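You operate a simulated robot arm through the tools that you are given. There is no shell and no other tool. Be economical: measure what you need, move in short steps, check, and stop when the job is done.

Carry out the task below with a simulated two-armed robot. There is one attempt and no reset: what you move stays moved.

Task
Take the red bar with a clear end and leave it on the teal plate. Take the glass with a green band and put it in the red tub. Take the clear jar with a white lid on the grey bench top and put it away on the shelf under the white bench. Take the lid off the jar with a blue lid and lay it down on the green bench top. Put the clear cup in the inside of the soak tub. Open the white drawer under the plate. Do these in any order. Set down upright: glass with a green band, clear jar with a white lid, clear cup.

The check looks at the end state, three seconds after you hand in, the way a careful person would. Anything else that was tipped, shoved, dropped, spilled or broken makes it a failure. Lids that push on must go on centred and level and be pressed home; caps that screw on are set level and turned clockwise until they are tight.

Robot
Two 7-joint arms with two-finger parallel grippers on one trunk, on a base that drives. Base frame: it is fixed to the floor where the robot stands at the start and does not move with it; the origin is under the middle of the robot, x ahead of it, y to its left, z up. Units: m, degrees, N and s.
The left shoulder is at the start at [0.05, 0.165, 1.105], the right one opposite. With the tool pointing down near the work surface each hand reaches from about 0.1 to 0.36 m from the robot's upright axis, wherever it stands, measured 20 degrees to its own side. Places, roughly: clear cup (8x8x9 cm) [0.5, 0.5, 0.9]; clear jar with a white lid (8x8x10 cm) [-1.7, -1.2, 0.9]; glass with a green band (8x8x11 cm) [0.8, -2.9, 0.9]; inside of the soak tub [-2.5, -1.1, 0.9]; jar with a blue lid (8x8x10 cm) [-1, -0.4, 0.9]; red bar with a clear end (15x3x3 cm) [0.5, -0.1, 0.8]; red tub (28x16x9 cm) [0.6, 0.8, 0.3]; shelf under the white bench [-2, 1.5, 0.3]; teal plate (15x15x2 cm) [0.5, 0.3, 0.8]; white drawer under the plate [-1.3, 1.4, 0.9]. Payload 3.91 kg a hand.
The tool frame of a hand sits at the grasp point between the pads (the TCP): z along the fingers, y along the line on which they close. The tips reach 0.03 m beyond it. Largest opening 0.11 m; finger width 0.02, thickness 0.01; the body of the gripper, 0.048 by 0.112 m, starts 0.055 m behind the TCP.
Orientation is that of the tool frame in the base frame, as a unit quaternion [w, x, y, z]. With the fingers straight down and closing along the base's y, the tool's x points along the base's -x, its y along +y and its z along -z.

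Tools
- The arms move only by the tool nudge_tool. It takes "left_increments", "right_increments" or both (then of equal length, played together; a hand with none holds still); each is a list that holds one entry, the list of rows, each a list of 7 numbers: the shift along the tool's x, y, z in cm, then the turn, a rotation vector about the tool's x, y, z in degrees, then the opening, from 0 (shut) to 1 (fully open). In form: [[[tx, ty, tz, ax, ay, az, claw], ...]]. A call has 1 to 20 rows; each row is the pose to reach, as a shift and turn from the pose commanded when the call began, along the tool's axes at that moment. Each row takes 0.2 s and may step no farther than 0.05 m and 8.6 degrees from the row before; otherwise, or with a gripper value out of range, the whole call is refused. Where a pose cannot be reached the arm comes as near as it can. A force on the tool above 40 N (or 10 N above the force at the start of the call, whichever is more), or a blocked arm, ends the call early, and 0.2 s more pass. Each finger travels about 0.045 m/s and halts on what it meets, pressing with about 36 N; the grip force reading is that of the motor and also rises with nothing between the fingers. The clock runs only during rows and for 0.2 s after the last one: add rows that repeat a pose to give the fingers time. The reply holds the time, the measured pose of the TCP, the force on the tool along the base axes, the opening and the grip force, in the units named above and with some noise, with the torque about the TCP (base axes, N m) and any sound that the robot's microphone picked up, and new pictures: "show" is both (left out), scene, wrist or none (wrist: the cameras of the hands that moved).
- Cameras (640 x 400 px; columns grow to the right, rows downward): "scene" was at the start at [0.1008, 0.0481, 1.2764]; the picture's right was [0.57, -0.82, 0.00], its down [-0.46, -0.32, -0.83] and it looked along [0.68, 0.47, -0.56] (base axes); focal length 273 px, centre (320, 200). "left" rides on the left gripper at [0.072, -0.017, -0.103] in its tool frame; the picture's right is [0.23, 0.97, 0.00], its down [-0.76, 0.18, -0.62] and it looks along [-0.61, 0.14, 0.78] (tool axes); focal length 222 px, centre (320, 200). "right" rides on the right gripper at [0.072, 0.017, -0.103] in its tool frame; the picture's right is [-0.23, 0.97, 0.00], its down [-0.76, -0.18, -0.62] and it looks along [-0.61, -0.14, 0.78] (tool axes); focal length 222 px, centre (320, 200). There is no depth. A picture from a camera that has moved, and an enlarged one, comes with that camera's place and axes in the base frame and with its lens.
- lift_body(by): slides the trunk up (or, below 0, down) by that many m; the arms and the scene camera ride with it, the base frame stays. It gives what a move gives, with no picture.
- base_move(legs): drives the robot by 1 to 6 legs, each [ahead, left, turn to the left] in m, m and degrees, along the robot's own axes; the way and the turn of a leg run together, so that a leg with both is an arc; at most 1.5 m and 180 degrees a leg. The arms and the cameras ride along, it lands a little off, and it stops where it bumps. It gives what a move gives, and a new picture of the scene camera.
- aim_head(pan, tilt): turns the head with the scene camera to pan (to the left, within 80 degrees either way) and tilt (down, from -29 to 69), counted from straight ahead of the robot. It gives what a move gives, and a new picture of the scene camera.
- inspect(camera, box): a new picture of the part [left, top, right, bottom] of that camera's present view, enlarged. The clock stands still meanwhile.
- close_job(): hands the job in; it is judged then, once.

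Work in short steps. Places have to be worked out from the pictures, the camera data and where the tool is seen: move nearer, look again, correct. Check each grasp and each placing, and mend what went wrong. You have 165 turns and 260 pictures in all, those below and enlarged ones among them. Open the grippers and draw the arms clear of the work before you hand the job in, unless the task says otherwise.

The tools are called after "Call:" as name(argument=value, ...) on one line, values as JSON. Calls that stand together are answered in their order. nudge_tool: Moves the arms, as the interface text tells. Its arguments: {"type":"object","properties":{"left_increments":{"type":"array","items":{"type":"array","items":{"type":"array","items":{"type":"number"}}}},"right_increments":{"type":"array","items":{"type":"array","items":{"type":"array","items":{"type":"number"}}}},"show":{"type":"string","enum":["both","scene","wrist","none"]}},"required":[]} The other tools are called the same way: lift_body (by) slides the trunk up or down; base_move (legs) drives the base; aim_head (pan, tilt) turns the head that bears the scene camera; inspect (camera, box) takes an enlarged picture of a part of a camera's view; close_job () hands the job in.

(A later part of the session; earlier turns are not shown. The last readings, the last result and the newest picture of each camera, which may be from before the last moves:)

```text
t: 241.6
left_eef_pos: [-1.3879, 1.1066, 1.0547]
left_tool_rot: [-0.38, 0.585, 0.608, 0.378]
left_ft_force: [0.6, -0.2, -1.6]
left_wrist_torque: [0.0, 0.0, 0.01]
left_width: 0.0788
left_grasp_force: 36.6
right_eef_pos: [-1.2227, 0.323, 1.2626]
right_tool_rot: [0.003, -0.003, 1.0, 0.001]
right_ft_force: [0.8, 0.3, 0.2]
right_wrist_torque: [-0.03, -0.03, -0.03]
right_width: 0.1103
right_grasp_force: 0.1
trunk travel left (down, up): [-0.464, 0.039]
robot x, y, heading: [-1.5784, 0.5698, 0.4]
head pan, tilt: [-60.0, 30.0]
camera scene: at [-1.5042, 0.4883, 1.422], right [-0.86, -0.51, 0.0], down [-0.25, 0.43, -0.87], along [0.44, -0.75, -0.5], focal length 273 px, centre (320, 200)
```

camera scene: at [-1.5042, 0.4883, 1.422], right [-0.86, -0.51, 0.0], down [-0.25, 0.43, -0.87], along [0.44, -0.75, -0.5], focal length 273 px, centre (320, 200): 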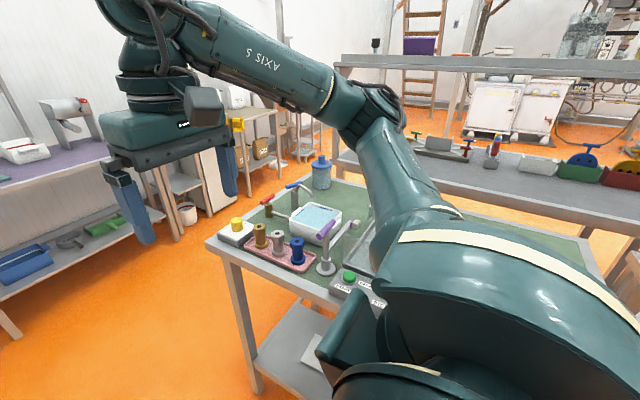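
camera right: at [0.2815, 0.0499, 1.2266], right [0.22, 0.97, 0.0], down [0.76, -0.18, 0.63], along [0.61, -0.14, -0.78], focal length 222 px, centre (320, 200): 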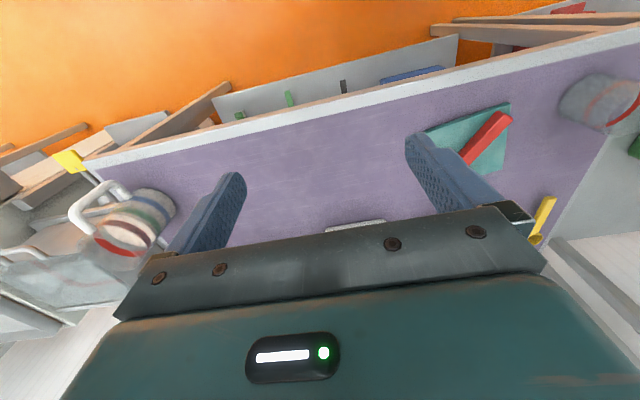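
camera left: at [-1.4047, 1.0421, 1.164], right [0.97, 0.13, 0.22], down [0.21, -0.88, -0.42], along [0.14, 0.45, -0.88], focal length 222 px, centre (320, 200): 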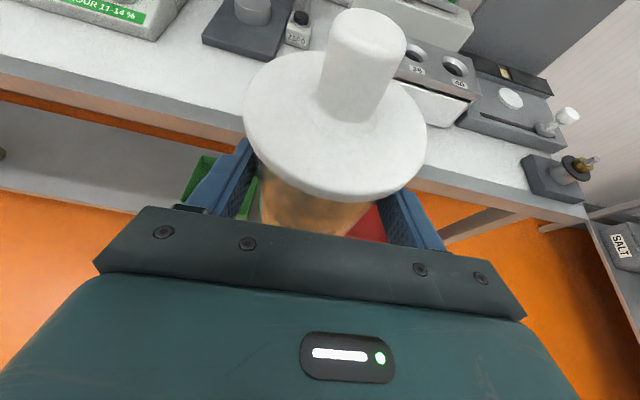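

The right elbow is above green-bench items, so I won't lower here. I drive ahead to the open area, then lower the trunk there.

Call:
base_move(legs=[[1.1, 0, 0]])

Call:
lift_body(by=-0.4)

Call:
lift_body(by=-0.064)

Call:
nudge_tool(left_increments=[[[-2.7, 0, 1.3, 0, 0, 0, 0.3], [-5.4, 0, 2.5, 0, 0, 0, 0.3], [-8.1, 0, 3.8, 0, 0, 0, 0.3], [-10.8, 0, 5, 0, 0, 0, 0.3], [-13.6, 0, 6.3, 0, 0, 0, 0.3], [-16.3, 0, 7.6, 0, 0, 0, 0.3], [-18.1, 0, 8.4, 0, 0, 0, 0.3], [-18.1, 0, 8.4, 0, 0, 0, 0.3]]], show="wrist")

```text
t: 247.3
left_eef_pos: [-0.2716, 1.1161, 1.053]
left_tool_rot: [-0.382, 0.584, 0.61, 0.377]
left_ft_force: [-0.6, -0.5, -2.2]
left_wrist_torque: [-0.02, 0.01, 0.01]
left_width: 0.0784
left_grasp_force: 36.1
right_eef_pos: [-0.1042, 0.3329, 1.2625]
right_tool_rot: [0.002, -0.004, 1.0, 0.002]
right_ft_force: [0.3, -0.6, 0.6]
right_wrist_torque: [0.03, 0.01, 0.0]
right_width: 0.11
right_grasp_force: 0.0
trunk travel left (down, up): [-0.464, 0.039]
robot x, y, heading: [-0.4622, 0.5786, 0.8]
head pan, tilt: [-60.0, 30.0]
camera scene: at [-0.3863, 0.4986, 1.422], right [-0.86, -0.51, 0.0], down [-0.25, 0.43, -0.87], along [0.44, -0.75, -0.5], focal length 273 px, centre (320, 200)
```

scene: 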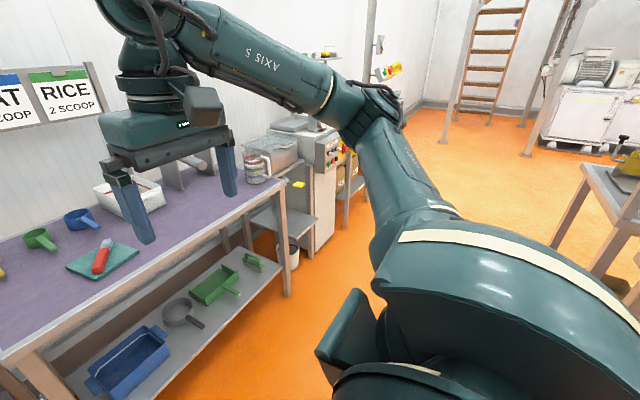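

```text
t: 251.1
left_eef_pos: [-0.2714, 1.1162, 0.6539]
left_tool_rot: [-0.381, 0.584, 0.609, 0.378]
left_ft_force: [0.1, 1.2, -1.6]
left_wrist_torque: [-0.05, -0.01, 0.03]
left_width: 0.0789
left_grasp_force: 35.7
right_eef_pos: [-0.1045, 0.3335, 0.8634]
right_tool_rot: [0.002, -0.003, 1.0, 0.003]
right_ft_force: [-1.0, -0.1, 0.1]
right_wrist_torque: [-0.01, 0.01, 0.03]
right_width: 0.1102
right_grasp_force: 0.1
trunk travel left (down, up): [-0.064, 0.439]
robot x, y, heading: [-0.4607, 0.5744, 0.6]
head pan, tilt: [-60.0, 30.0]
```

```text
t: 252.1
left_eef_pos: [-0.2726, 1.1158, 0.589]
left_tool_rot: [-0.381, 0.584, 0.609, 0.377]
left_ft_force: [-0.1, 0.4, -2.6]
left_wrist_torque: [-0.03, -0.01, -0.03]
left_width: 0.0786
left_grasp_force: 35.6
right_eef_pos: [-0.105, 0.3332, 0.7986]
right_tool_rot: [0.001, -0.004, 1.0, 0.003]
right_ft_force: [0.3, -0.2, 0.5]
right_wrist_torque: [0.02, 0.03, 0.01]
right_width: 0.1098
right_grasp_force: 0.1
trunk travel left (down, up): [0.0, 0.503]
robot x, y, heading: [-0.4607, 0.5759, 0.6]
head pan, tilt: [-60.0, 30.0]
```

```text
t: 253.9
left_eef_pos: [-0.2681, 1.1149, 0.3895]
left_tool_rot: [-0.379, 0.586, 0.609, 0.378]
left_ft_force: [-0.3, 0.2, -1.6]
left_wrist_torque: [-0.05, 0.02, -0.02]
left_width: 0.0788
left_grasp_force: 36.1
right_eef_pos: [-0.1037, 0.3329, 0.7997]
right_tool_rot: [0.002, -0.005, 1.0, 0.002]
right_ft_force: [-0.3, 0.3, 0.4]
right_wrist_torque: [0.01, 0.01, 0.02]
right_width: 0.1101
right_grasp_force: 0.0
trunk travel left (down, up): [0.0, 0.503]
robot x, y, heading: [-0.4588, 0.5807, 0.6]
head pan, tilt: [-60.0, 30.0]
camera left: at [-0.2857, 1.0516, 0.4995], right [0.97, 0.13, 0.22], down [0.21, -0.88, -0.42], along [0.14, 0.45, -0.88], focal length 222 px, centre (320, 200)
```

left: 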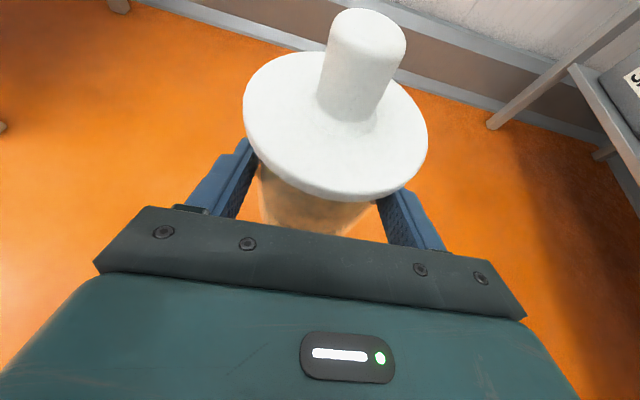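

Low pose works, jar upright at z≈0.39. I shift left 7 cm and back along the corridor to x≈-2.2, then look left.

Call:
base_move(legs=[[0, 0.07, -0.6], [-0.9, 0, 0], [-0.85, 0, 0]])

Call:
aim_head(pan=75, tilt=35)

Call:
inspect(camera="left", box=[0, 0, 640, 400])

```text
t: 263.3
left_eef_pos: [-1.9963, 1.1874, 0.39]
left_tool_rot: [-0.377, 0.59, 0.604, 0.381]
left_ft_force: [-0.6, 0.6, -1.2]
left_wrist_torque: [-0.03, -0.01, -0.02]
left_width: 0.0784
left_grasp_force: 35.9
right_eef_pos: [-1.8417, 0.4028, 0.7981]
right_tool_rot: [0.002, 0.005, 1.0, 0.003]
right_ft_force: [0.3, -0.2, -0.3]
right_wrist_torque: [-0.03, -0.02, 0.02]
right_width: 0.1102
right_grasp_force: 0.1
trunk travel left (down, up): [0.0, 0.503]
robot x, y, heading: [-2.1954, 0.654, -0.3]
head pan, tilt: [-60.0, 30.0]
camera scene: at [-2.1226, 0.5724, 0.958], right [-0.87, -0.49, 0.0], down [-0.25, 0.43, -0.87], along [0.43, -0.75, -0.5], focal length 273 px, centre (320, 200)
```

scene: 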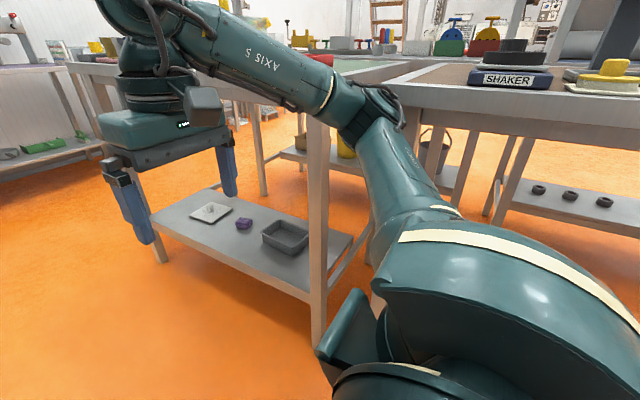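

```text
t: 265.5
left_eef_pos: [-1.9952, 1.1881, 0.3892]
left_tool_rot: [-0.377, 0.589, 0.605, 0.38]
left_ft_force: [-0.1, -0.3, -2.0]
left_wrist_torque: [0.02, -0.02, 0.04]
left_width: 0.0791
left_grasp_force: 35.6
right_eef_pos: [-1.8432, 0.4032, 0.7994]
right_tool_rot: [0.003, 0.005, 1.0, 0.003]
right_ft_force: [0.1, -0.6, 0.5]
right_wrist_torque: [-0.01, -0.04, 0.01]
right_width: 0.1102
right_grasp_force: 0.0
trunk travel left (down, up): [0.0, 0.503]
robot x, y, heading: [-2.1945, 0.6568, -0.4]
head pan, tilt: [75.0, 35.0]
camera scene: at [-2.144, 0.7359, 0.9502], right [0.96, -0.27, 0.0], down [-0.15, -0.55, -0.82], along [0.22, 0.79, -0.57], focal length 273 px, centre (320, 200)
```

scene: 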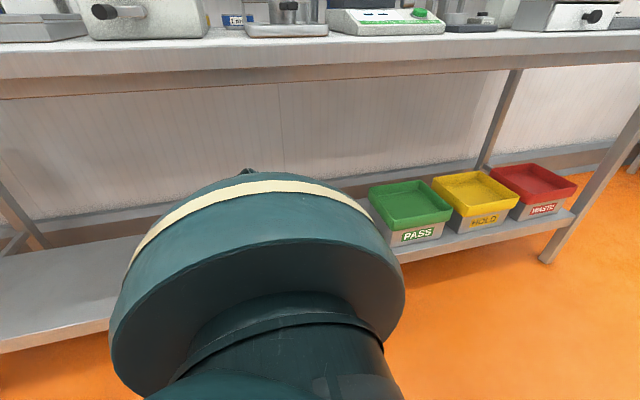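

```text
1.00 times, centred on (320, 200) of left
camera zoom: at [-2.013, 1.1239, 0.4997], right [0.97, 0.11, 0.22], down [0.2, -0.89, -0.42], along [0.15, 0.45, -0.88], focal length 222 px, centre (320, 200)
```

zoom: 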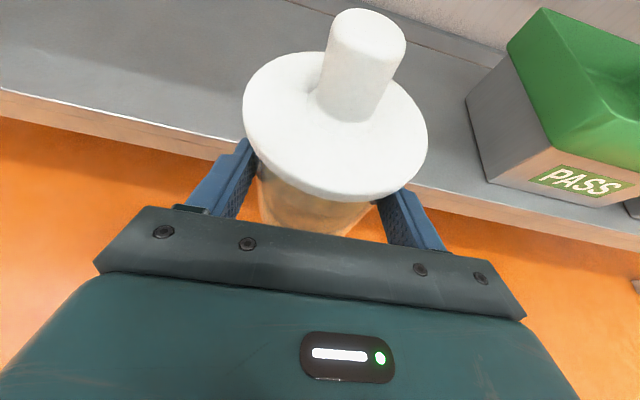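

Clear view: shelf at z≈0.27, front edge y≈1.285, the spot beyond is free. I move the base 0.21 m left to carry the jar under the bench.

Call:
base_move(legs=[[0, 0.21, 0]])

Call:
inspect(camera="left", box=[0, 0, 640, 400])

```text
t: 267.1
left_eef_pos: [-1.9956, 1.3934, 0.3894]
left_tool_rot: [-0.377, 0.589, 0.605, 0.38]
left_ft_force: [0.4, 0.1, -1.8]
left_wrist_torque: [-0.05, 0.03, 0.02]
left_width: 0.0787
left_grasp_force: 36.1
right_eef_pos: [-1.8411, 0.6091, 0.7985]
right_tool_rot: [0.002, 0.003, 1.0, 0.002]
right_ft_force: [0.0, 0.1, 0.2]
right_wrist_torque: [-0.02, -0.01, 0.02]
right_width: 0.1099
right_grasp_force: 0.0
trunk travel left (down, up): [0.0, 0.503]
robot x, y, heading: [-2.1981, 0.8581, -0.1]
head pan, tilt: [75.0, 35.0]
camera scene: at [-2.1432, 0.9417, 0.9502], right [0.96, -0.26, 0.0], down [-0.15, -0.55, -0.82], along [0.22, 0.79, -0.57], focal length 273 px, centre (320, 200)
```

scene: 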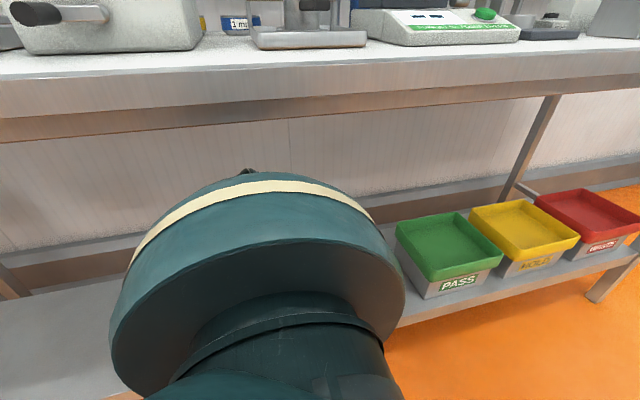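

```text
1.00 times, centred on (320, 200) of left
camera zoom: at [-2.013, 1.3299, 0.4998], right [0.97, 0.11, 0.22], down [0.2, -0.88, -0.42], along [0.15, 0.45, -0.88], focal length 222 px, centre (320, 200)
```

zoom: 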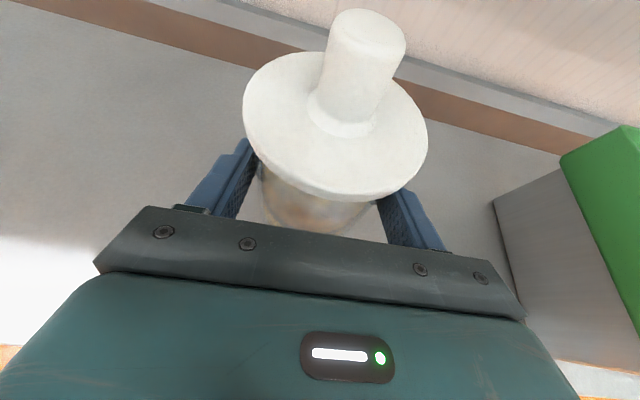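

Jar is over the shelf, 12 cm in from the edge. I lower 4 cm, then feel for contact.

Call:
nudge_tool(left_increments=[[[-1.35, 0, 0.63, 0, 0, 0, 0.3], [-2.7, 0, 1.27, 0, 0, 0, 0.3], [-3.6, 0, 1.7, 0, 0, 0, 0.3], [-3.9, 0, 1.82, 0, 0, 0, 0.3], [-4.1, 0, 1.9, 0, 0, 0, 0.3], [-4.1, 0, 1.9, 0, 0, 0, 0.3]]], show="none")

```text
t: 268.5
left_eef_pos: [-1.9962, 1.3941, 0.3426]
left_tool_rot: [-0.378, 0.589, 0.605, 0.38]
left_ft_force: [-0.5, -0.5, -2.5]
left_wrist_torque: [-0.01, -0.01, 0.0]
left_width: 0.079
left_grasp_force: 36.1
right_eef_pos: [-1.8416, 0.61, 0.7992]
right_tool_rot: [0.003, 0.002, 1.0, 0.002]
right_ft_force: [-0.8, 0.1, -0.5]
right_wrist_torque: [-0.01, 0.0, -0.01]
right_width: 0.11
right_grasp_force: 0.0
trunk travel left (down, up): [0.0, 0.503]
robot x, y, heading: [-2.1958, 0.8574, -0.3]
head pan, tilt: [75.0, 35.0]
```

Call:
nudge_tool(left_increments=[[[-0.2, 0, 0.1, 0, 0, 0, 0.3], [-0.4, 0, 0.2, 0, 0, 0, 0.3], [-0.6, 0, 0.28, 0, 0, 0, 0.3], [-0.8, 0, 0.37, 0, 0, 0, 0.3]]], show="none")

```text
t: 269.5
left_eef_pos: [-1.9938, 1.3948, 0.3388]
left_tool_rot: [-0.38, 0.586, 0.603, 0.384]
left_ft_force: [1.6, -3.9, 30.8]
left_wrist_torque: [0.52, 0.93, 0.12]
left_width: 0.0791
left_grasp_force: 35.9
right_eef_pos: [-1.8424, 0.6077, 0.7978]
right_tool_rot: [0.003, 0.003, 1.0, 0.003]
right_ft_force: [0.0, -0.1, 0.3]
right_wrist_torque: [0.01, -0.03, 0.01]
right_width: 0.11
right_grasp_force: 0.1
trunk travel left (down, up): [0.0, 0.503]
robot x, y, heading: [-2.1965, 0.8584, -0.0]
head pan, tilt: [75.0, 35.0]
```

Contact (31 N). I ease up 3 mm, open, and then withdraw sideways with the base.

Call:
nudge_tool(left_increments=[[[0.35, 0, -0.16, 0, 0, 0, 0.3], [0.35, 0, -0.16, 0, 0, 0, 0.8], [0.35, 0, -0.16, 0, 0, 0, 1], [0.35, 0, -0.16, 0, 0, 0, 1], [0.35, 0, -0.16, 0, 0, 0, 1]]], show="wrist")

```text
t: 270.7
left_eef_pos: [-1.9949, 1.3943, 0.3386]
left_tool_rot: [-0.378, 0.588, 0.605, 0.38]
left_ft_force: [0.8, -0.4, -0.3]
left_wrist_torque: [-0.03, 0.02, 0.01]
left_width: 0.11
left_grasp_force: 0.1
right_eef_pos: [-1.8422, 0.6097, 0.7991]
right_tool_rot: [0.003, 0.003, 1.0, 0.002]
right_ft_force: [0.6, -0.3, -0.7]
right_wrist_torque: [0.0, 0.02, -0.01]
right_width: 0.1101
right_grasp_force: 0.0
trunk travel left (down, up): [0.0, 0.503]
robot x, y, heading: [-2.1959, 0.8588, 0.1]
head pan, tilt: [75.0, 35.0]
camera left: at [-2.0121, 1.3296, 0.4492], right [0.97, 0.11, 0.22], down [0.2, -0.88, -0.42], along [0.15, 0.45, -0.88], focal length 222 px, centre (320, 200)
```

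left: 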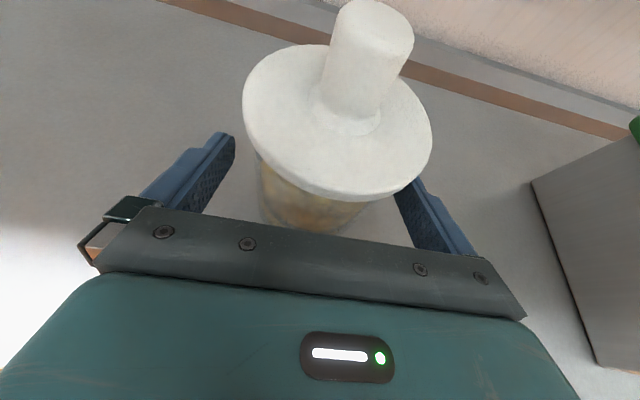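

Jar stands free. I withdraw the base 0.22 m to the right (away) and verify.

Call:
base_move(legs=[[0, -0.22, 0]])

Call:
inspect(camera="left", box=[0, 0, 640, 400])

```text
t: 272.6
left_eef_pos: [-1.995, 1.1712, 0.3385]
left_tool_rot: [-0.376, 0.591, 0.604, 0.38]
left_ft_force: [0.2, -0.9, -0.4]
left_wrist_torque: [0.0, -0.03, 0.0]
left_width: 0.1099
left_grasp_force: 0.1
right_eef_pos: [-1.8445, 0.387, 0.7984]
right_tool_rot: [0.002, 0.005, 1.0, 0.003]
right_ft_force: [0.4, -0.2, 0.1]
right_wrist_torque: [-0.01, -0.01, -0.03]
right_width: 0.1102
right_grasp_force: 0.1
trunk travel left (down, up): [0.0, 0.503]
robot x, y, heading: [-2.1948, 0.6407, -0.8]
head pan, tilt: [75.0, 35.0]
stopped in leg 1: the robot was blocked; the commanded pose is now the measured one
camera scene: at [-2.1447, 0.7209, 0.9503], right [0.96, -0.27, 0.0], down [-0.15, -0.55, -0.82], along [0.22, 0.79, -0.57], focal length 273 px, centre (320, 200)
```

scene: 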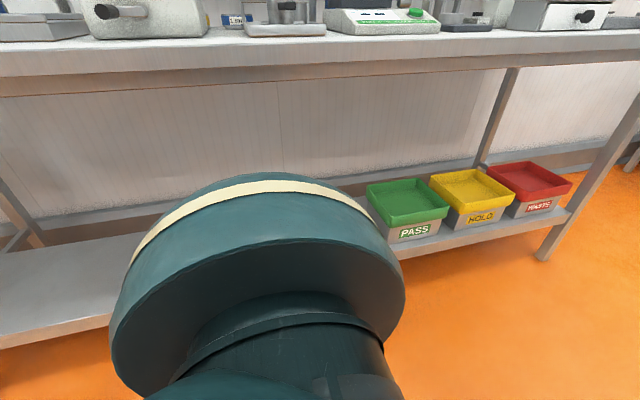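

```text
1.00 times, centred on (320, 200) of left
camera zoom: at [-2.0114, 1.1078, 0.4491], right [0.97, 0.11, 0.22], down [0.2, -0.89, -0.42], along [0.15, 0.45, -0.88], focal length 222 px, centre (320, 200)
```

zoom: 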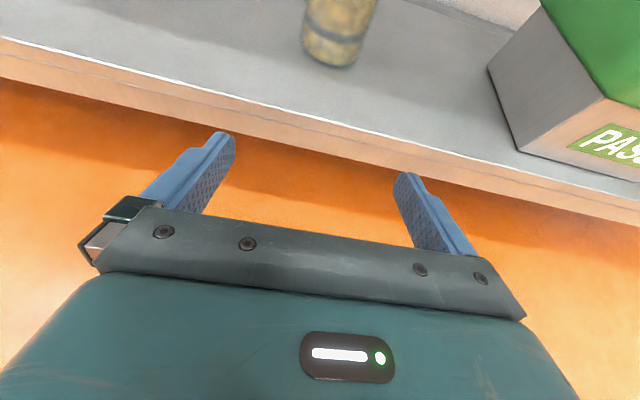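

Jar stands on the shelf. The base was blocked — likely the right elbow at the brown bench. I check the right side.

Call:
base_move(legs=[[0, 0.05, 0.8]])

Call:
aim_head(pan=-75, tilt=25)

```text
t: 273.5
left_eef_pos: [-2.0007, 1.2219, 0.3378]
left_tool_rot: [-0.379, 0.586, 0.608, 0.378]
left_ft_force: [0.1, -0.1, -0.1]
left_wrist_torque: [0.04, 0.02, 0.02]
left_width: 0.11
left_grasp_force: 0.0
right_eef_pos: [-1.8413, 0.4403, 0.7986]
right_tool_rot: [0.002, -0.002, 1.0, 0.003]
right_ft_force: [-0.2, 0.3, -0.8]
right_wrist_torque: [0.01, -0.01, -0.02]
right_width: 0.1102
right_grasp_force: 0.2
trunk travel left (down, up): [0.0, 0.503]
robot x, y, heading: [-2.2008, 0.6889, 0.1]
head pan, tilt: [75.0, 35.0]
camera scene: at [-2.1455, 0.7696, 0.9502], right [0.97, -0.25, 0.0], down [-0.15, -0.55, -0.82], along [0.21, 0.79, -0.57], focal length 273 px, centre (320, 200)
```

scene: 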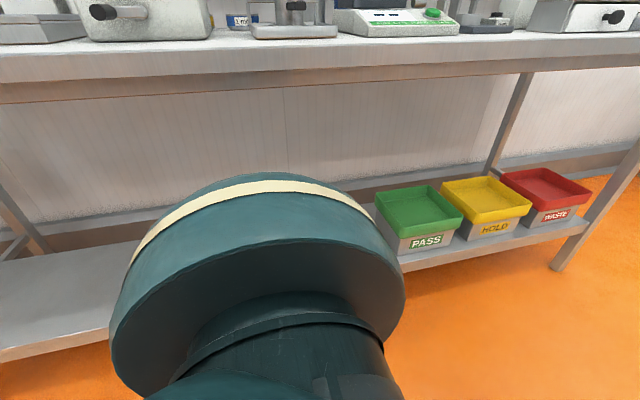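

```text
t: 275.9
left_eef_pos: [-2.0015, 1.2232, 0.3389]
left_tool_rot: [-0.379, 0.586, 0.608, 0.379]
left_ft_force: [0.5, 0.3, -0.2]
left_wrist_torque: [-0.05, 0.0, 0.04]
left_width: 0.1099
left_grasp_force: 0.1
right_eef_pos: [-1.8415, 0.4401, 0.799]
right_tool_rot: [0.001, -0.002, 1.0, 0.003]
right_ft_force: [0.0, 0.2, 0.3]
right_wrist_torque: [-0.01, 0.02, 0.0]
right_width: 0.11
right_grasp_force: 0.1
trunk travel left (down, up): [0.0, 0.503]
robot x, y, heading: [-2.1962, 0.6867, 0.3]
head pan, tilt: [-75.0, 25.0]
camera scene: at [-2.1437, 0.5957, 0.966], right [-0.96, -0.26, 0.0], down [-0.11, 0.41, -0.91], along [0.24, -0.87, -0.42], focal length 273 px, centre (320, 200)
```

scene: 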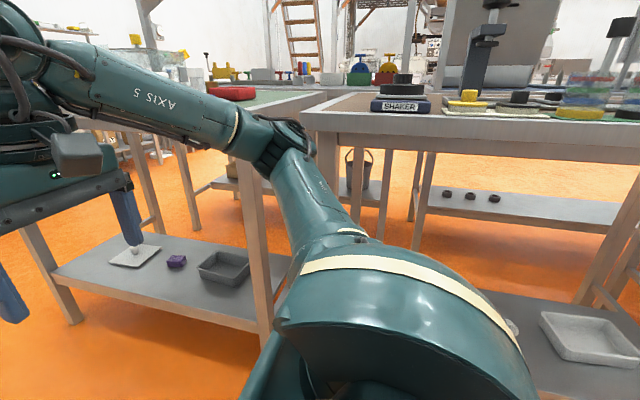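

Nothing disturbed there. Next the drawer: with the left hand still pointing left, I drive ahead to x≈-1.45 and raise the trunk.

Call:
base_move(legs=[[0.75, 0, -0.3], [0, -0.07, 0]])

Call:
lift_body(by=0.4)

Call:
nudge_tool(left_increments=[[[2.7, 0, -1.3, 0, 0, 0, 0.6], [5.4, 0, -2.5, 0, 0, 0, 0.5], [8.1, 0, -3.8, 0, 0, 0, 0.5], [10.8, 0, -5, 0, 0, 0, 0.5], [13.6, 0, -6.3, 0, 0, 0, 0.5], [16.3, 0, -7.6, 0, 0, 0, 0.5], [18.1, 0, -8.4, 0, 0, 0, 0.5], [20.5, 0, -9.5, 0, 0, 0, 0.5], [20.5, 0, -9.5, 0, 0, 0, 0.5]]], show="wrist")

Call:
aim_head(pan=70, tilt=30)

```text
t: 280.6
left_eef_pos: [-1.2517, 1.1656, 0.3371]
left_tool_rot: [-0.378, 0.586, 0.61, 0.376]
left_ft_force: [-0.2, -0.2, 0.2]
left_wrist_torque: [-0.01, 0.0, 0.0]
left_width: 0.1099
left_grasp_force: 0.0
right_eef_pos: [-1.0895, 0.3889, 0.7994]
right_tool_rot: [-0.002, -0.005, 1.0, 0.0]
right_ft_force: [0.4, -0.5, 0.0]
right_wrist_torque: [-0.05, 0.06, 0.01]
right_width: 0.1101
right_grasp_force: 0.1
trunk travel left (down, up): [0.0, 0.503]
robot x, y, heading: [-1.4446, 0.6287, 0.3]
head pan, tilt: [-75.0, 25.0]
stopped in leg 2: the robot was blocked; the commanded pose is now the measured one
camera scene: at [-1.3947, 0.543, 0.9676], right [-0.96, -0.27, 0.0], down [-0.11, 0.4, -0.91], along [0.24, -0.88, -0.42], focal length 273 px, centre (320, 200)
```

scene: 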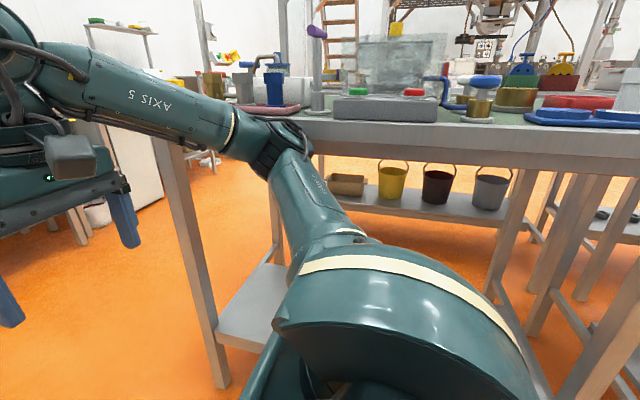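

```text
t: 284.5
left_eef_pos: [-1.2508, 1.1638, 0.7392]
left_tool_rot: [-0.379, 0.586, 0.609, 0.377]
left_ft_force: [-0.2, 0.0, -0.3]
left_wrist_torque: [-0.01, 0.0, -0.01]
left_width: 0.1102
left_grasp_force: 0.2
right_eef_pos: [-1.0868, 0.3853, 1.1965]
right_tool_rot: [-0.004, -0.005, 1.0, 0.003]
right_ft_force: [0.0, 0.0, -0.5]
right_wrist_torque: [0.0, -0.04, 0.03]
right_width: 0.11
right_grasp_force: 0.1
trunk travel left (down, up): [-0.4, 0.103]
robot x, y, heading: [-1.4469, 0.6263, 0.3]
head pan, tilt: [-75.0, 25.0]
```

```text
t: 286.5
left_eef_pos: [-1.2532, 1.1676, 0.9637]
left_tool_rot: [-0.38, 0.585, 0.609, 0.377]
left_ft_force: [0.5, 0.2, -0.4]
left_wrist_torque: [0.0, 0.01, 0.01]
left_width: 0.0549
left_grasp_force: 0.0
right_eef_pos: [-1.0883, 0.3844, 1.1974]
right_tool_rot: [-0.004, -0.004, 1.0, 0.002]
right_ft_force: [-0.8, 0.8, 0.8]
right_wrist_torque: [-0.01, -0.02, -0.04]
right_width: 0.1103
right_grasp_force: 0.1
trunk travel left (down, up): [-0.4, 0.103]
robot x, y, heading: [-1.4457, 0.6279, 0.4]
head pan, tilt: [-75.0, 25.0]
camera left: at [-1.2711, 1.1036, 1.0748], right [0.97, 0.13, 0.22], down [0.21, -0.88, -0.42], along [0.14, 0.45, -0.88], focal length 222 px, centre (320, 200)
```

left: 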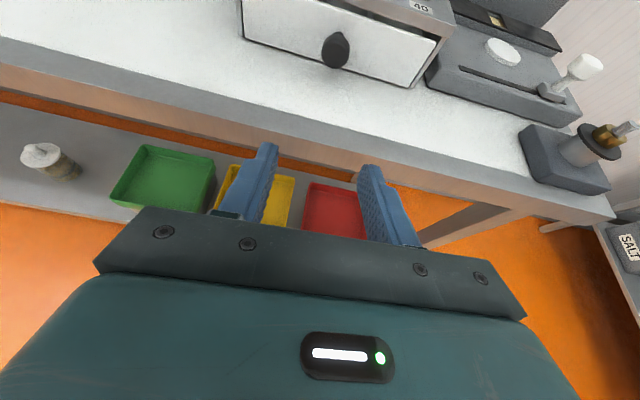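

```text
t: 288.8
left_eef_pos: [-1.2544, 1.1662, 0.9641]
left_tool_rot: [-0.38, 0.585, 0.609, 0.377]
left_ft_force: [-0.4, 0.2, -1.1]
left_wrist_torque: [0.0, -0.01, 0.02]
left_width: 0.0551
left_grasp_force: 0.1
right_eef_pos: [-1.088, 0.3852, 1.1973]
right_tool_rot: [-0.004, -0.004, 1.0, 0.002]
right_ft_force: [-0.2, -0.4, -0.7]
right_wrist_torque: [-0.01, -0.02, 0.01]
right_width: 0.1099
right_grasp_force: 0.0
trunk travel left (down, up): [-0.4, 0.103]
robot x, y, heading: [-1.4461, 0.6278, 0.6]
head pan, tilt: [70.0, 30.0]
camera scene: at [-1.3864, 0.7113, 1.358], right [0.94, -0.34, 0.0], down [-0.17, -0.47, -0.87], along [0.29, 0.82, -0.5], focal length 273 px, centre (320, 200)
```

scene: 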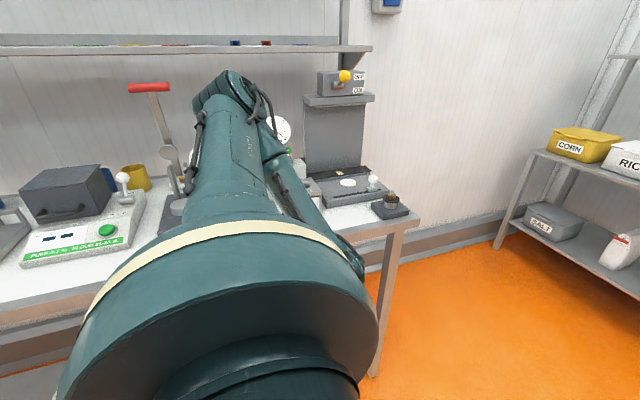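

The knob is at about (-1.253, 1.38, 0.923). I lower the hand 3.4 cm and move the base 0.14 m left, then look.

Call:
nudge_tool(left_increments=[[[-1.5, 0, 0.7, 0, 0, 0, 0.5], [-3.1, 0, 1.4, 0, 0, 0, 0.5], [-3.1, 0, 1.4, 0, 0, 0, 0.5]]], show="none")

Call:
base_move(legs=[[0, 0.14, -0.4]])

Call:
inspect(camera="left", box=[0, 0, 640, 400])

```text
t: 289.6
left_eef_pos: [-1.2523, 1.1672, 0.9297]
left_tool_rot: [-0.38, 0.586, 0.608, 0.378]
left_ft_force: [0.4, 0.1, 0.2]
left_wrist_torque: [-0.02, 0.02, -0.01]
left_width: 0.0552
left_grasp_force: 0.0
right_eef_pos: [-1.0877, 0.3855, 1.1973]
right_tool_rot: [-0.004, -0.004, 1.0, 0.003]
right_ft_force: [-0.1, 0.8, 0.7]
right_wrist_torque: [-0.02, -0.03, 0.0]
right_width: 0.11
right_grasp_force: 0.0
trunk travel left (down, up): [-0.4, 0.103]
robot x, y, heading: [-1.4473, 0.6261, 0.4]
head pan, tilt: [70.0, 30.0]
```

```text
t: 290.9
left_eef_pos: [-1.2498, 1.3059, 0.9305]
left_tool_rot: [-0.378, 0.588, 0.607, 0.378]
left_ft_force: [0.2, -0.1, -1.1]
left_wrist_torque: [-0.04, 0.02, -0.01]
left_width: 0.0551
left_grasp_force: 0.1
right_eef_pos: [-1.0898, 0.5235, 1.1967]
right_tool_rot: [-0.004, -0.002, 1.0, 0.003]
right_ft_force: [0.8, 0.8, 0.1]
right_wrist_torque: [0.0, -0.02, 0.01]
right_width: 0.1099
right_grasp_force: 0.1
trunk travel left (down, up): [-0.4, 0.103]
robot x, y, heading: [-1.4466, 0.7706, 0.1]
head pan, tilt: [70.0, 30.0]
camera scene: at [-1.3864, 0.8527, 1.3579], right [0.94, -0.34, 0.0], down [-0.17, -0.47, -0.87], along [0.3, 0.81, -0.5], focal length 273 px, centre (320, 200)
```

scene: 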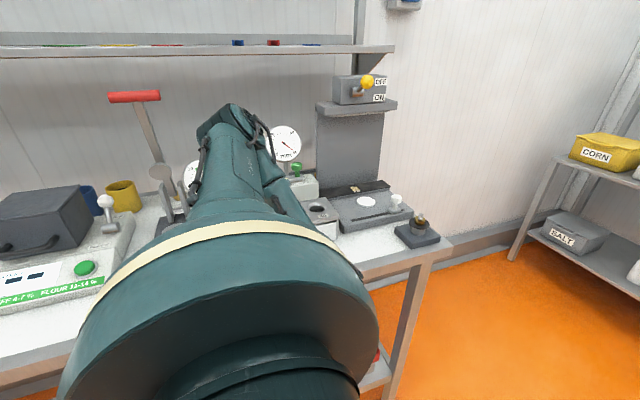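

```text
1.00 times, centred on (320, 200) of left
camera zoom: at [-1.2673, 1.2424, 1.0402], right [0.97, 0.12, 0.22], down [0.2, -0.88, -0.42], along [0.14, 0.45, -0.88], focal length 222 px, centre (320, 200)
```

zoom: 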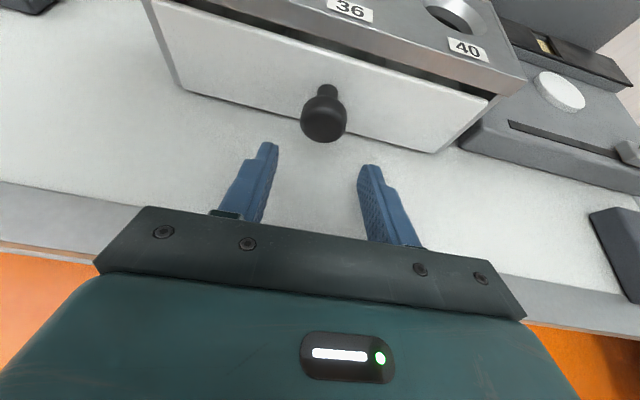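

Knob centred between the fingers (ball at y≈1.367). I advance 5.3 cm and then close on it.

Call:
base_move(legs=[[0, 0.053, 0]])

Call:
nudge_tool(left_increments=[[[0, 0, 0, 0, 0, 0, 0.3], [0, 0, 0, 0, 0, 0, 0.1], [0, 0, 0, 0, 0, 0, 0], [0, 0, 0, 0, 0, 0, 0]]], show="wrist")

```text
t: 291.9
left_eef_pos: [-1.2488, 1.3477, 0.9311]
left_tool_rot: [-0.372, 0.593, 0.606, 0.379]
left_ft_force: [-0.8, -0.1, -0.1]
left_wrist_torque: [-0.03, 0.03, 0.0]
left_width: 0.0549
left_grasp_force: 0.1
right_eef_pos: [-1.0912, 0.5704, 1.1962]
right_tool_rot: [-0.003, -0.002, 1.0, 0.004]
right_ft_force: [0.1, -1.0, 0.1]
right_wrist_torque: [0.03, -0.01, -0.02]
right_width: 0.1103
right_grasp_force: 0.0
trunk travel left (down, up): [-0.4, 0.103]
robot x, y, heading: [-1.4451, 0.8178, -0.2]
head pan, tilt: [70.0, 30.0]
stopped in leg 1: the force on the tool passed its limit (the readings are from after the stop); the commanded pose is now the measured one
camera scene: at [-1.3863, 0.8986, 1.358], right [0.94, -0.34, 0.0], down [-0.17, -0.47, -0.87], along [0.3, 0.81, -0.5], focal length 273 px, centre (320, 200)
```

scene: 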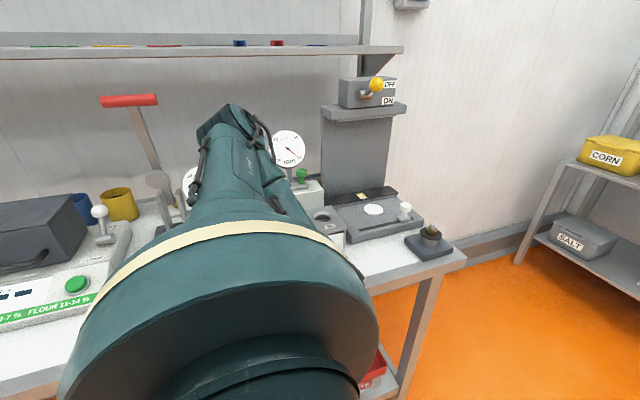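

```text
t: 292.9
left_eef_pos: [-1.2544, 1.3483, 0.929]
left_tool_rot: [-0.375, 0.592, 0.607, 0.374]
left_ft_force: [-31.8, 0.0, 0.1]
left_wrist_torque: [0.73, -0.09, 0.17]
left_width: 0.0292
left_grasp_force: 44.6
right_eef_pos: [-1.0942, 0.5706, 1.198]
right_tool_rot: [-0.001, -0.003, 1.0, 0.003]
right_ft_force: [-0.3, 0.1, -0.6]
right_wrist_torque: [0.01, 0.02, 0.0]
right_width: 0.11
right_grasp_force: 0.1
trunk travel left (down, up): [-0.4, 0.103]
robot x, y, heading: [-1.4468, 0.8176, -0.3]
head pan, tilt: [70.0, 30.0]
camera left: at [-1.2713, 1.2857, 1.0412], right [0.97, 0.12, 0.21], down [0.2, -0.89, -0.41], along [0.14, 0.44, -0.89], focal length 222 px, centre (320, 200)
```

left: 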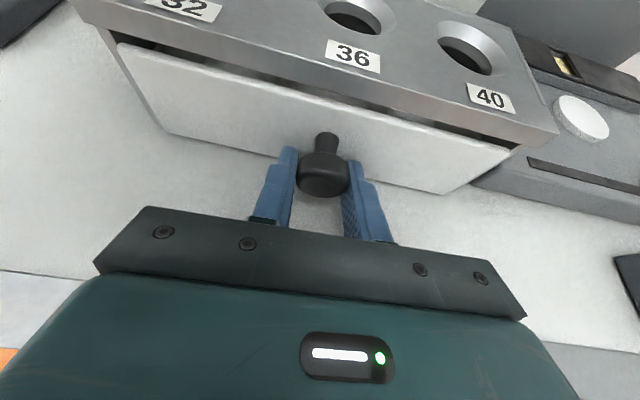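

Knob gripped (2.9 cm), with a sideways load; I relieve it by 3 mm, then pull the base back 0.1 m.

Call:
nudge_tool(left_increments=[[[0, -0.2, 0, 0, 0, 0, 0], [0, -0.3, 0, 0, 0, 0, 0]]], show="none")

Call:
base_move(legs=[[0, -0.1, 0]])

Call:
inspect(camera="left", box=[0, 0, 640, 400])

```text
t: 293.5
left_eef_pos: [-1.2544, 1.3483, 0.93]
left_tool_rot: [-0.373, 0.592, 0.608, 0.376]
left_ft_force: [-23.3, 0.5, 0.5]
left_wrist_torque: [0.42, 0.09, 0.41]
left_width: 0.029
left_grasp_force: 45.0
right_eef_pos: [-1.0925, 0.5706, 1.1973]
right_tool_rot: [-0.002, -0.001, 1.0, 0.003]
right_ft_force: [0.5, -0.3, -0.1]
right_wrist_torque: [-0.02, 0.02, 0.0]
right_width: 0.11
right_grasp_force: 0.1
trunk travel left (down, up): [-0.4, 0.103]
robot x, y, heading: [-1.4483, 0.8154, 0.2]
head pan, tilt: [70.0, 30.0]
```

```text
t: 294.7
left_eef_pos: [-1.2541, 1.2523, 0.9299]
left_tool_rot: [-0.378, 0.59, 0.606, 0.376]
left_ft_force: [-2.1, -1.4, 6.2]
left_wrist_torque: [-0.46, -0.08, 0.02]
left_width: 0.0293
left_grasp_force: 45.0
right_eef_pos: [-1.0906, 0.4721, 1.1979]
right_tool_rot: [-0.004, -0.002, 1.0, 0.003]
right_ft_force: [0.1, 0.0, 0.5]
right_wrist_torque: [0.01, 0.02, 0.04]
right_width: 0.11
right_grasp_force: 0.0
trunk travel left (down, up): [-0.4, 0.103]
robot x, y, heading: [-1.4478, 0.7207, -0.2]
head pan, tilt: [70.0, 30.0]
stopped in leg 1: the force on the tool passed its limit (the readings are from after the stop); the commanded pose is now the measured one
camera scene: at [-1.387, 0.8006, 1.3582], right [0.94, -0.34, 0.0], down [-0.17, -0.47, -0.87], along [0.3, 0.81, -0.5], focal length 273 px, centre (320, 200)
```

scene: 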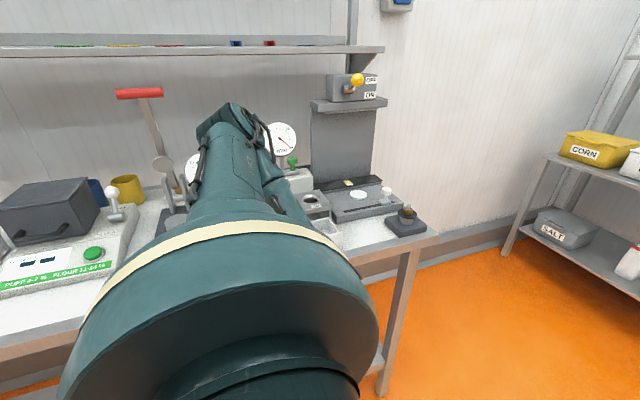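

```text
1.00 times, centred on (320, 200) of left
camera zoom: at [-1.2712, 1.1895, 1.0409], right [0.97, 0.12, 0.22], down [0.2, -0.89, -0.42], along [0.14, 0.45, -0.88], focal length 222 px, centre (320, 200)
```

zoom: 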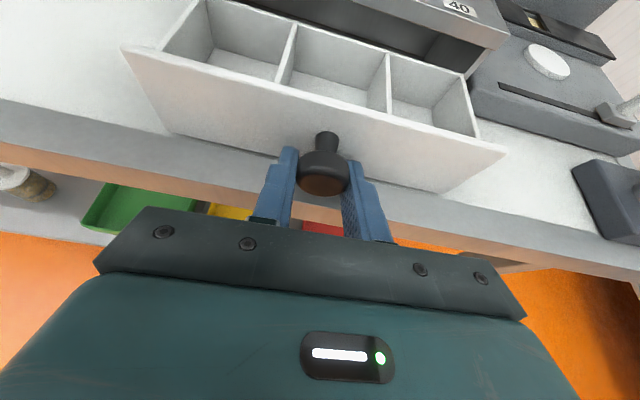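

The drawer is open ~10 cm and hit its stop. I release the knob and back away.

Call:
nudge_tool(left_increments=[[[0, 0, 0, 0, 0, 0, 0.3], [0, 0, 0, 0, 0, 0, 0.5], [0, 0, 0, 0, 0, 0, 0.6]]], show="none")

Call:
base_move(legs=[[0, -0.12, 0]])

Call:
inspect(camera="left", box=[0, 0, 640, 400])

```text
t: 295.5
left_eef_pos: [-1.2546, 1.2535, 0.9303]
left_tool_rot: [-0.378, 0.59, 0.607, 0.376]
left_ft_force: [0.3, 0.5, -1.0]
left_wrist_torque: [0.01, 0.0, 0.01]
left_width: 0.0659
left_grasp_force: 0.1
right_eef_pos: [-1.0904, 0.4722, 1.1958]
right_tool_rot: [-0.004, -0.001, 1.0, 0.004]
right_ft_force: [-0.7, -0.1, 0.1]
right_wrist_torque: [0.0, 0.01, 0.02]
right_width: 0.1102
right_grasp_force: 0.1
trunk travel left (down, up): [-0.4, 0.103]
robot x, y, heading: [-1.4478, 0.7239, 0.1]
head pan, tilt: [70.0, 30.0]
```

```text
t: 296.8
left_eef_pos: [-1.2545, 1.1349, 0.929]
left_tool_rot: [-0.378, 0.59, 0.605, 0.377]
left_ft_force: [-0.2, 0.2, 1.3]
left_wrist_torque: [0.02, 0.03, -0.01]
left_width: 0.0661
left_grasp_force: 0.1
right_eef_pos: [-1.0903, 0.3535, 1.197]
right_tool_rot: [-0.004, -0.003, 1.0, 0.003]
right_ft_force: [0.2, 0.1, 0.4]
right_wrist_torque: [0.03, 0.0, -0.02]
right_width: 0.1101
right_grasp_force: 0.2
trunk travel left (down, up): [-0.4, 0.103]
robot x, y, heading: [-1.4483, 0.5965, -0.1]
head pan, tilt: [70.0, 30.0]
camera scene: at [-1.3866, 0.6815, 1.3581], right [0.94, -0.34, 0.0], down [-0.17, -0.47, -0.87], along [0.3, 0.81, -0.5], focal length 273 px, centre (320, 200)
```

scene: 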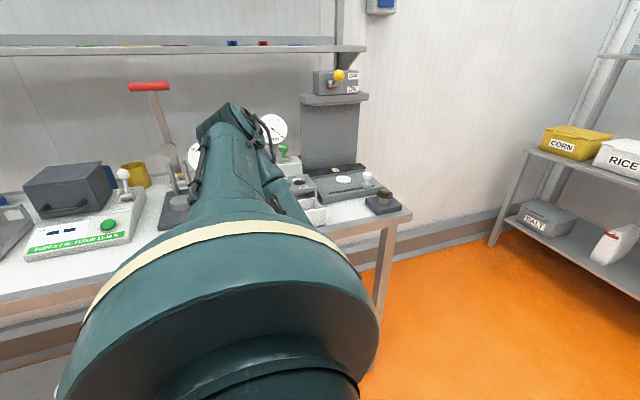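

```text
1.00 times, centred on (320, 200) of left
camera zoom: at [-1.2711, 1.0708, 1.0408], right [0.97, 0.12, 0.21], down [0.2, -0.89, -0.42], along [0.14, 0.45, -0.88], focal length 222 px, centre (320, 200)
```

zoom: 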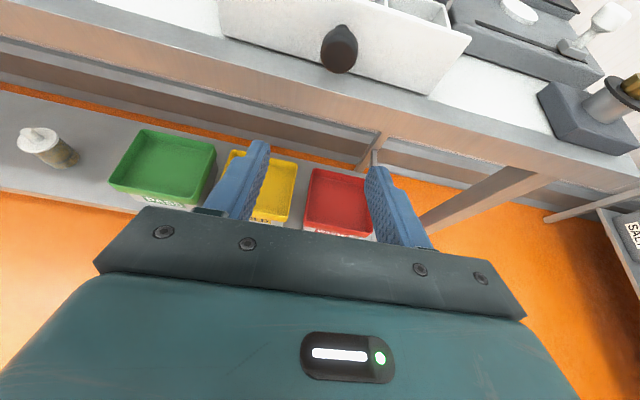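

Drawer open, jar upright on its shelf. Next the blue-lidded jar at ≈(-0.97, -0.44): I drive around to face the green bench from its +x end.

Call:
base_move(legs=[[1.03, 0, 0], [0, -0.3, 0], [0, 0, -180], [0, 0.74, 0]])

Call:
aim_head(pan=0, tilt=40)

```text
t: 314.7
left_eef_pos: [-0.6073, -0.9713, 0.9285]
left_tool_rot: [0.377, 0.606, -0.59, 0.378]
left_ft_force: [-0.7, -0.9, -1.0]
left_wrist_torque: [-0.01, 0.0, 0.01]
left_width: 0.0659
left_grasp_force: 0.1
right_eef_pos: [-0.7703, -0.1928, 1.1968]
right_tool_rot: [0.002, 1.0, 0.002, 0.004]
right_ft_force: [0.5, -0.3, -0.9]
right_wrist_torque: [0.04, 0.0, -0.01]
right_width: 0.1104
right_grasp_force: 0.1
trunk travel left (down, up): [-0.4, 0.103]
robot x, y, heading: [-0.4141, -0.4331, 179.9]
head pan, tilt: [70.0, 30.0]
camera scene: at [-0.4768, -0.5251, 1.358], right [-0.94, 0.34, 0.0], down [0.17, 0.47, -0.87], along [-0.3, -0.81, -0.5], focal length 273 px, centre (320, 200)
```

scene: 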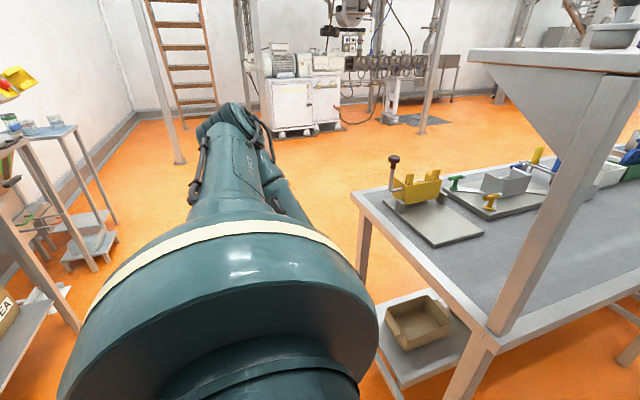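

```text
t: 316.1
left_eef_pos: [-0.6076, -0.9715, 0.929]
left_tool_rot: [0.377, 0.605, -0.591, 0.377]
left_ft_force: [-0.2, 0.7, -0.4]
left_wrist_torque: [0.02, 0.0, 0.01]
left_width: 0.0662
left_grasp_force: 0.0
right_eef_pos: [-0.7692, -0.1916, 1.1973]
right_tool_rot: [0.003, 1.0, 0.002, 0.004]
right_ft_force: [-0.1, 0.2, 0.5]
right_wrist_torque: [0.06, 0.01, -0.05]
right_width: 0.1101
right_grasp_force: 0.1
trunk travel left (down, up): [-0.4, 0.103]
robot x, y, heading: [-0.4149, -0.4379, 179.8]
head pan, tilt: [0.0, 40.0]
camera scene: at [-0.5308, -0.4398, 1.3426], right [0.0, 1.0, 0.0], down [0.64, 0.0, -0.77], along [-0.77, 0.0, -0.64], focal length 273 px, centre (320, 200)
```

scene: 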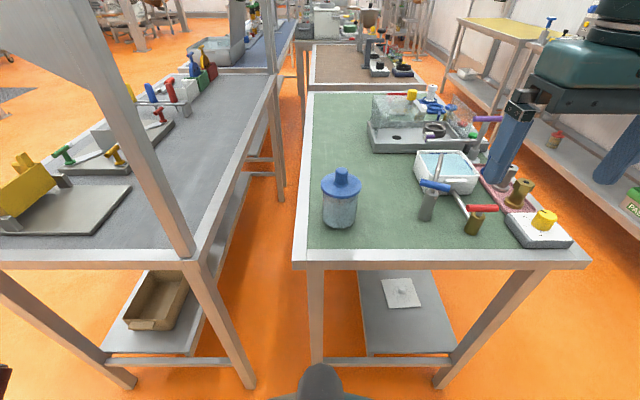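

Jar at ≈(-0.997, -0.393), bench z≈0.89, lid plate ≈0.985 with a round knob up to ≈1.03. I move up 8 cm and bring the right hand above the knob.

Call:
base_move(legs=[[0.08, 0, 0]])

Call:
nudge_tool(right_increments=[[[-2.5, 3.4, 0, 0, 0, 0, 1], [-5, 6.8, 0, 0, 0, 0, 1], [-7.5, 10.1, 1, 0, 0, 0, 0.9], [-10, 13.5, 3, 0, 0, 0, 0.8], [-12.5, 16.8, 5, 0, 0, 0, 0.7], [-14.8, 20.1, 8, 0, 0, 0, 0.7], [-14.8, 20.1, 8, 0, 0, 0, 0.7]]])

```text
t: 317.2
left_eef_pos: [-0.6878, -0.9714, 0.9291]
left_tool_rot: [0.375, 0.607, -0.59, 0.379]
left_ft_force: [-1.3, -0.8, 0.3]
left_wrist_torque: [0.01, 0.0, 0.03]
left_width: 0.0658
left_grasp_force: 0.1
right_eef_pos: [-0.8521, -0.1927, 1.1961]
right_tool_rot: [0.003, 1.0, 0.003, 0.004]
right_ft_force: [-0.5, -0.6, 0.2]
right_wrist_torque: [0.0, -0.01, 0.02]
right_width: 0.1099
right_grasp_force: 0.0
trunk travel left (down, up): [-0.4, 0.103]
robot x, y, heading: [-0.4971, -0.4381, -179.8]
head pan, tilt: [0.0, 40.0]
camera scene: at [-0.6124, -0.4401, 1.3425], right [0.0, 1.0, 0.0], down [0.64, 0.0, -0.77], along [-0.77, 0.0, -0.64], focal length 273 px, centre (320, 200)
```

scene: 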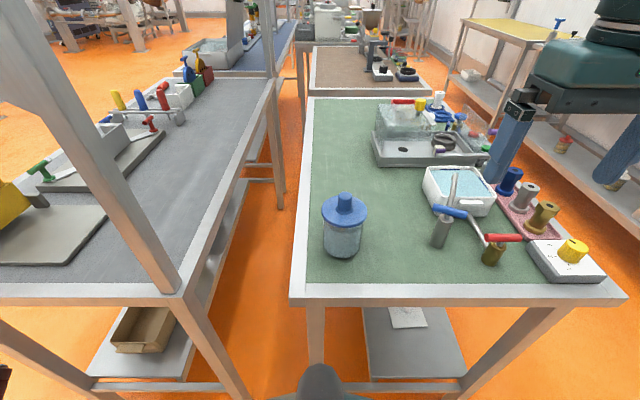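

```text
refused: row 6 steps farther than a row can; nothing moved
```

I redo the hand move with smaller steps.

Call:
nudge_tool(right_increments=[[[-2.4, 3.4, 0, 0, 0, 0, 1], [-4.8, 6.8, 0, 0, 0, 0, 1], [-7.2, 10.1, 1, 0, 0, 0, 0.9], [-9.6, 13.5, 2.5, 0, 0, 0, 0.8], [-12, 16.8, 4, 0, 0, 0, 0.7], [-14.4, 20.1, 6, 0, 0, 0, 0.7], [-14.4, 20.1, 8, 0, 0, 0, 0.7]]])

```text
t: 318.8
left_eef_pos: [-0.6851, -0.971, 0.9296]
left_tool_rot: [0.377, 0.606, -0.59, 0.378]
left_ft_force: [0.8, 0.0, -1.2]
left_wrist_torque: [-0.02, 0.04, -0.01]
left_width: 0.0659
left_grasp_force: 0.1
right_eef_pos: [-0.9949, -0.3955, 1.1197]
right_tool_rot: [0.003, 1.0, 0.002, 0.004]
right_ft_force: [0.4, 0.5, 0.1]
right_wrist_torque: [-0.01, 0.02, -0.01]
right_width: 0.077
right_grasp_force: 0.1
trunk travel left (down, up): [-0.4, 0.103]
robot x, y, heading: [-0.4941, -0.4386, -179.8]
head pan, tilt: [0.0, 40.0]
camera scene: at [-0.6115, -0.4395, 1.3427], right [0.0, 1.0, 0.0], down [0.64, 0.0, -0.77], along [-0.77, 0.0, -0.64], focal length 273 px, centre (320, 200)
camera right: at [-0.922, -0.4108, 1.2221], right [-0.22, -0.97, 0.01], down [-0.77, 0.18, 0.62], along [-0.6, 0.13, -0.79], focal length 222 px, centre (320, 200)
```

scene: 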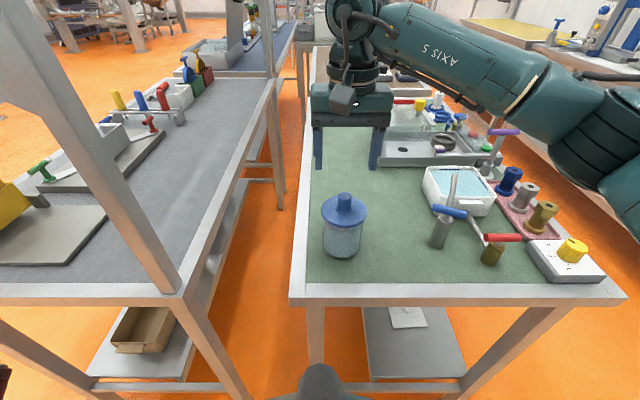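
right: 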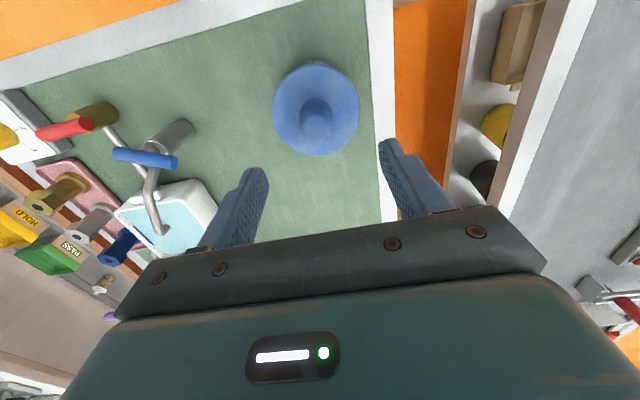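

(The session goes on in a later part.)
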